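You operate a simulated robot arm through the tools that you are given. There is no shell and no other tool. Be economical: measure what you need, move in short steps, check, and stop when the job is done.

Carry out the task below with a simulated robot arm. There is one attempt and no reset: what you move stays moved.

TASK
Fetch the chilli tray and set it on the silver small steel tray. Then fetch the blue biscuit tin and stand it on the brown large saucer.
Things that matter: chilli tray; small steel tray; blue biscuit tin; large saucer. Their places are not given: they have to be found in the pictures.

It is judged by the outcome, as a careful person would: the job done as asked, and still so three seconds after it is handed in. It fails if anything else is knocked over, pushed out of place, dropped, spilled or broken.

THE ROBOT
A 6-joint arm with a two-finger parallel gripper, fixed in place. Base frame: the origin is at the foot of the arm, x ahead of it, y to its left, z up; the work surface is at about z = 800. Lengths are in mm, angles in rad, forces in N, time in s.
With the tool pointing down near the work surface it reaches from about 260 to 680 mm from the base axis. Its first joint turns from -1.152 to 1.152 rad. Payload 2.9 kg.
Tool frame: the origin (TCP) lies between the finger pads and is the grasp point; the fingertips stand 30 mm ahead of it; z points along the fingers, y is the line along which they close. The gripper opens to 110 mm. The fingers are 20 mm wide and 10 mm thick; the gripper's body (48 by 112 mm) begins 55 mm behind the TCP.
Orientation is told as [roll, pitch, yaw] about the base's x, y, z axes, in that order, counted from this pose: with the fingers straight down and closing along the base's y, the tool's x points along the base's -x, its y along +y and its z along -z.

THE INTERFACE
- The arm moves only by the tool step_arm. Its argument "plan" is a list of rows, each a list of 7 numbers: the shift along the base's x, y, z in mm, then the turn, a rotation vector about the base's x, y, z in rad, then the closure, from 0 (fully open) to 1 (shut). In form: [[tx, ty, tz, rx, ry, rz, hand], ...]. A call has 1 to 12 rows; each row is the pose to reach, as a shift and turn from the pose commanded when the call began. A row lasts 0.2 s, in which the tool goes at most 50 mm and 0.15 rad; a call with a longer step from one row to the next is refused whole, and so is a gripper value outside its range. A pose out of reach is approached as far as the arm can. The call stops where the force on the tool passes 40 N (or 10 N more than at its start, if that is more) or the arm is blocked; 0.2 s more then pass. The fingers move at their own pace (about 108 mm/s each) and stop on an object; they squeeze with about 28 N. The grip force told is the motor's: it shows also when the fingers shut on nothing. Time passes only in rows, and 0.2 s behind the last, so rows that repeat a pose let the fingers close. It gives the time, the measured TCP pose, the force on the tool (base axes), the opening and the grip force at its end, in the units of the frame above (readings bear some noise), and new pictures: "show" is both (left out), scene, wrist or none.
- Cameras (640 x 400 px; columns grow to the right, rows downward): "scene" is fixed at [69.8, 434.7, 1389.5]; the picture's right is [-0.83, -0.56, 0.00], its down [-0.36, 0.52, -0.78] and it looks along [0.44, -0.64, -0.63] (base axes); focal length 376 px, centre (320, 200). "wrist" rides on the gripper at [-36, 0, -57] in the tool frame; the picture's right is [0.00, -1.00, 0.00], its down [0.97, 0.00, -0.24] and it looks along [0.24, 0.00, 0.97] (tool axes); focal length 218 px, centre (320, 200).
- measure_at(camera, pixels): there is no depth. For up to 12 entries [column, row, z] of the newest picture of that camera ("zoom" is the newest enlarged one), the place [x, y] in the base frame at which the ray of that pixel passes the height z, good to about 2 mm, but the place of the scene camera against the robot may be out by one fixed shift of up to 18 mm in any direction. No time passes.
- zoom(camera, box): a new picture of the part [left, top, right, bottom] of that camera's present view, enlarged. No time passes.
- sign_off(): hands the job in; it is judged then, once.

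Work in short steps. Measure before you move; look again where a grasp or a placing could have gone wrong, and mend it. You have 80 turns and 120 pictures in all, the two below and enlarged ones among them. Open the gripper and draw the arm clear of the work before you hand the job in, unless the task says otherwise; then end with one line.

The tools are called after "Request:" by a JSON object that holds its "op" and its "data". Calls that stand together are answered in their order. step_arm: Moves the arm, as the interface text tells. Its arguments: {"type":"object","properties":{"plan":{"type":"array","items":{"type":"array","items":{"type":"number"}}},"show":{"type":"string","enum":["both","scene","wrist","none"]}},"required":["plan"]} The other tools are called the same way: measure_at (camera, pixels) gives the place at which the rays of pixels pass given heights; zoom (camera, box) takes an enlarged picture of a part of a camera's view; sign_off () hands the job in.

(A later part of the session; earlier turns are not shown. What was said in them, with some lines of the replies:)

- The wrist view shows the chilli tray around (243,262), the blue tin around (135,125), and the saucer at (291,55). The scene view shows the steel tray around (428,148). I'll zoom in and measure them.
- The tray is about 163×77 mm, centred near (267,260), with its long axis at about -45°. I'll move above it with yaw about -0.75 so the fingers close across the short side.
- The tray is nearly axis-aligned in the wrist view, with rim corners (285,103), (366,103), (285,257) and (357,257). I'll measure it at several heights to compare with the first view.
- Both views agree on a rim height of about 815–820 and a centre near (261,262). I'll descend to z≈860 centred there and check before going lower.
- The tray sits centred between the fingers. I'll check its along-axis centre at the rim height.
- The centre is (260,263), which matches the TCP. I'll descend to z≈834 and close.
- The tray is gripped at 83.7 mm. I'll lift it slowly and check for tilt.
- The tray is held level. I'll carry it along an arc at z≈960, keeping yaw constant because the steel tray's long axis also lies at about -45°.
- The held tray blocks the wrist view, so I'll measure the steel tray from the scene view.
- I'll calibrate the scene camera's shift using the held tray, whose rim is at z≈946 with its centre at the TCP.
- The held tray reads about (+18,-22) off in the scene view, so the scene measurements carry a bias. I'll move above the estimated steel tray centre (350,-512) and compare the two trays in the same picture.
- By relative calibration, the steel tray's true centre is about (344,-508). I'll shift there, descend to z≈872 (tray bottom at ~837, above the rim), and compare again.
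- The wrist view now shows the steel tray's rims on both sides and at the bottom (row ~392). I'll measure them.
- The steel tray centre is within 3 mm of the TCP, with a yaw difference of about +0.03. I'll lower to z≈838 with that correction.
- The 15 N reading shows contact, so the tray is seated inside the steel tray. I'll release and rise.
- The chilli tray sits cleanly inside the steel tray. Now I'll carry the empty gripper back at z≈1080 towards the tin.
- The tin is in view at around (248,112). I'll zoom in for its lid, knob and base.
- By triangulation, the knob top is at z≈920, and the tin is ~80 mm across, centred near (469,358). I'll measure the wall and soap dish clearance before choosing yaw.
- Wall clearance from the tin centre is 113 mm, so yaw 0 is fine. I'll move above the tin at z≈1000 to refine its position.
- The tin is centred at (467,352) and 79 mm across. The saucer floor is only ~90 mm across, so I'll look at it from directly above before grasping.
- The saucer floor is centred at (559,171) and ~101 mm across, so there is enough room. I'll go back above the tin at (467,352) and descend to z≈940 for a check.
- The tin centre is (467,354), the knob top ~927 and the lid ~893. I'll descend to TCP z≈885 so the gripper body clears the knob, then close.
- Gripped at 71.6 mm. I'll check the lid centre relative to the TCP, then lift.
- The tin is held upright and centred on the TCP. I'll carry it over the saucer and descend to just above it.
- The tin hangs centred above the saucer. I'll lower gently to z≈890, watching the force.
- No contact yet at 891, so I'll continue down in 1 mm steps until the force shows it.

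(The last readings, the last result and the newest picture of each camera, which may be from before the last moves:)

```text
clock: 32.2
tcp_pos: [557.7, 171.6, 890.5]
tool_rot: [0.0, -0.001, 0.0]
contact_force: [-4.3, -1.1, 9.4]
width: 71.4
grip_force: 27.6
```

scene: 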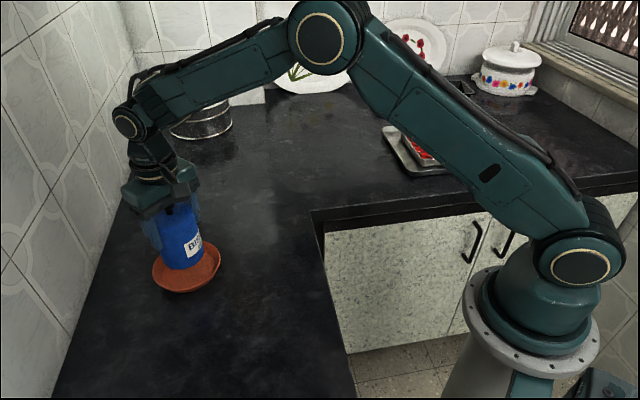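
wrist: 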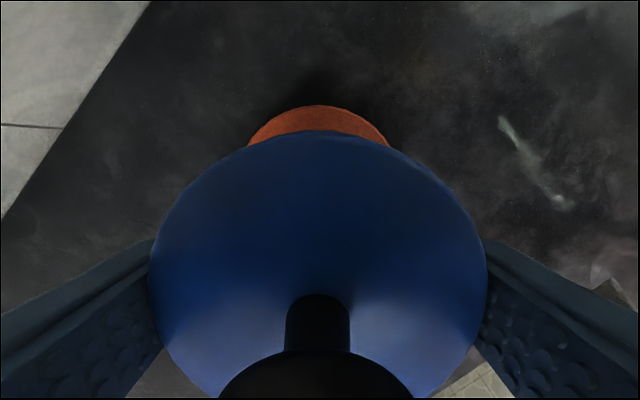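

Contact at about 10 N. I'll release and rise straight up.

Request:
{"op": "step_arm", "data": {"plan": [[0, 0, 0, 0, 0, 0, 0.25], [0, 0, 0, 0, 0, 0, 0.1], [0, 0, 0, 0, 0, 0, 0], [0, 0, 0, 0, 0, 0, 0], [0, 0, 25, 0, 0, 0, 0], [0, 0, 65, 0, 0, 0, 0], [0, 0, 110, 0, 0, 0, 0], [0, 0, 140, 0, 0, 0, 0]]}}

Request:
{"op": "zoom", "data": {"camera": "scene", "box": [110, 170, 270, 310]}}

```text
clock: 34.0
tcp_pos: [558.2, 170.3, 1031.4]
tool_rot: [0.0, 0.001, 0.0]
contact_force: [0.3, -0.3, 0.4]
width: 110.1
grip_force: 0.1
```

scene: 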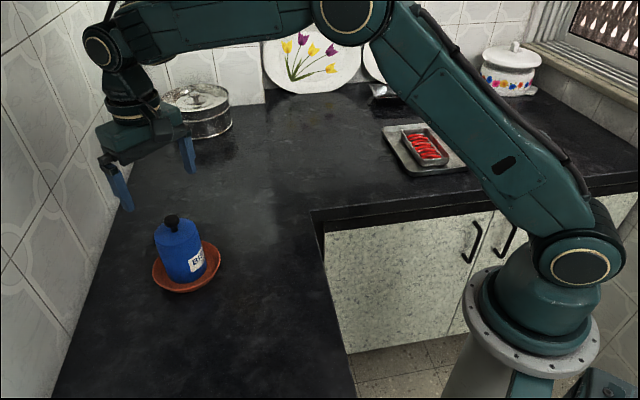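
wrist: 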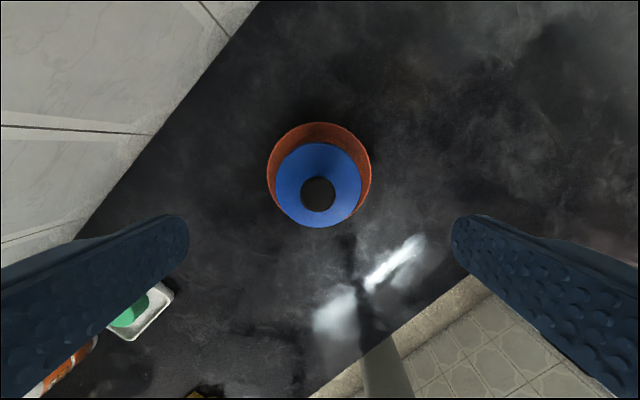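

```text
2.86 times, centred on (190, 240) of scene
```

zoom: 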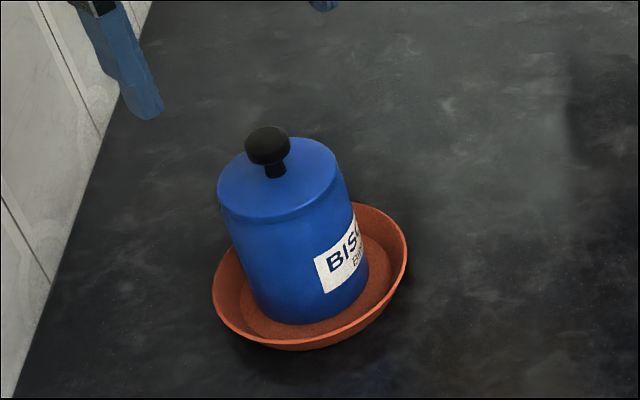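

The tin stands upright on the saucer and the chilli tray is still in the steel tray. I'll draw the arm clear.

Request:
{"op": "step_arm", "data": {"plan": [[-15, -20, 30, 0, 0, 0, 0], [-40, -45, 50, 0, 0, 0, 0], [-70, -75, 50, 0, 0, 0, 0], [-100, -105, 50, 0, 0, 0, 0], [-120, -130, 50, 0, 0, 0, 0], [-120, -130, 50, 0, 0, 0, 0]]}}

```text
clock: 35.4
tcp_pos: [439.2, 39.7, 1078.0]
tool_rot: [0.001, -0.001, -0.001]
contact_force: [0.4, 0.2, 0.4]
width: 109.8
grip_force: 0.0
```

scene: 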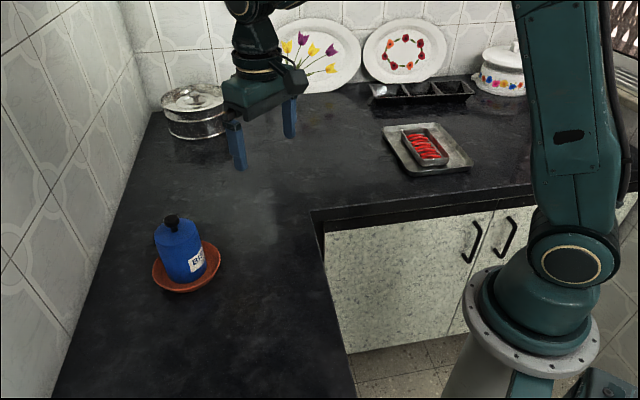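
wrist: 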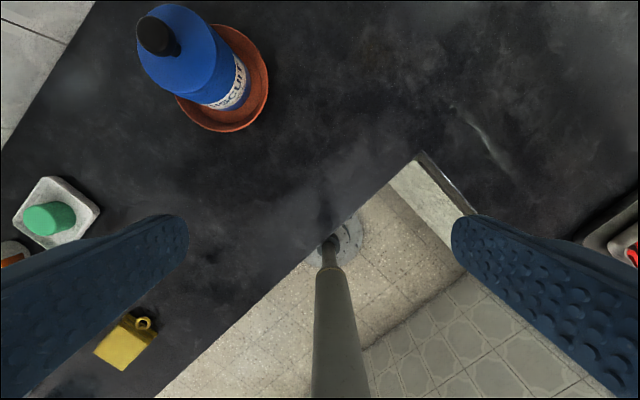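

Both items are in place, nothing else has moved, and the arm is clear with the gripper open, so I'll hand it in.

Request:
{"op": "sign_off", "data": {}}

```text
The job is handed in.
```

The chilli tray is on the small steel tray and the blue biscuit tin is standing on the large saucer; nothing else was disturbed.
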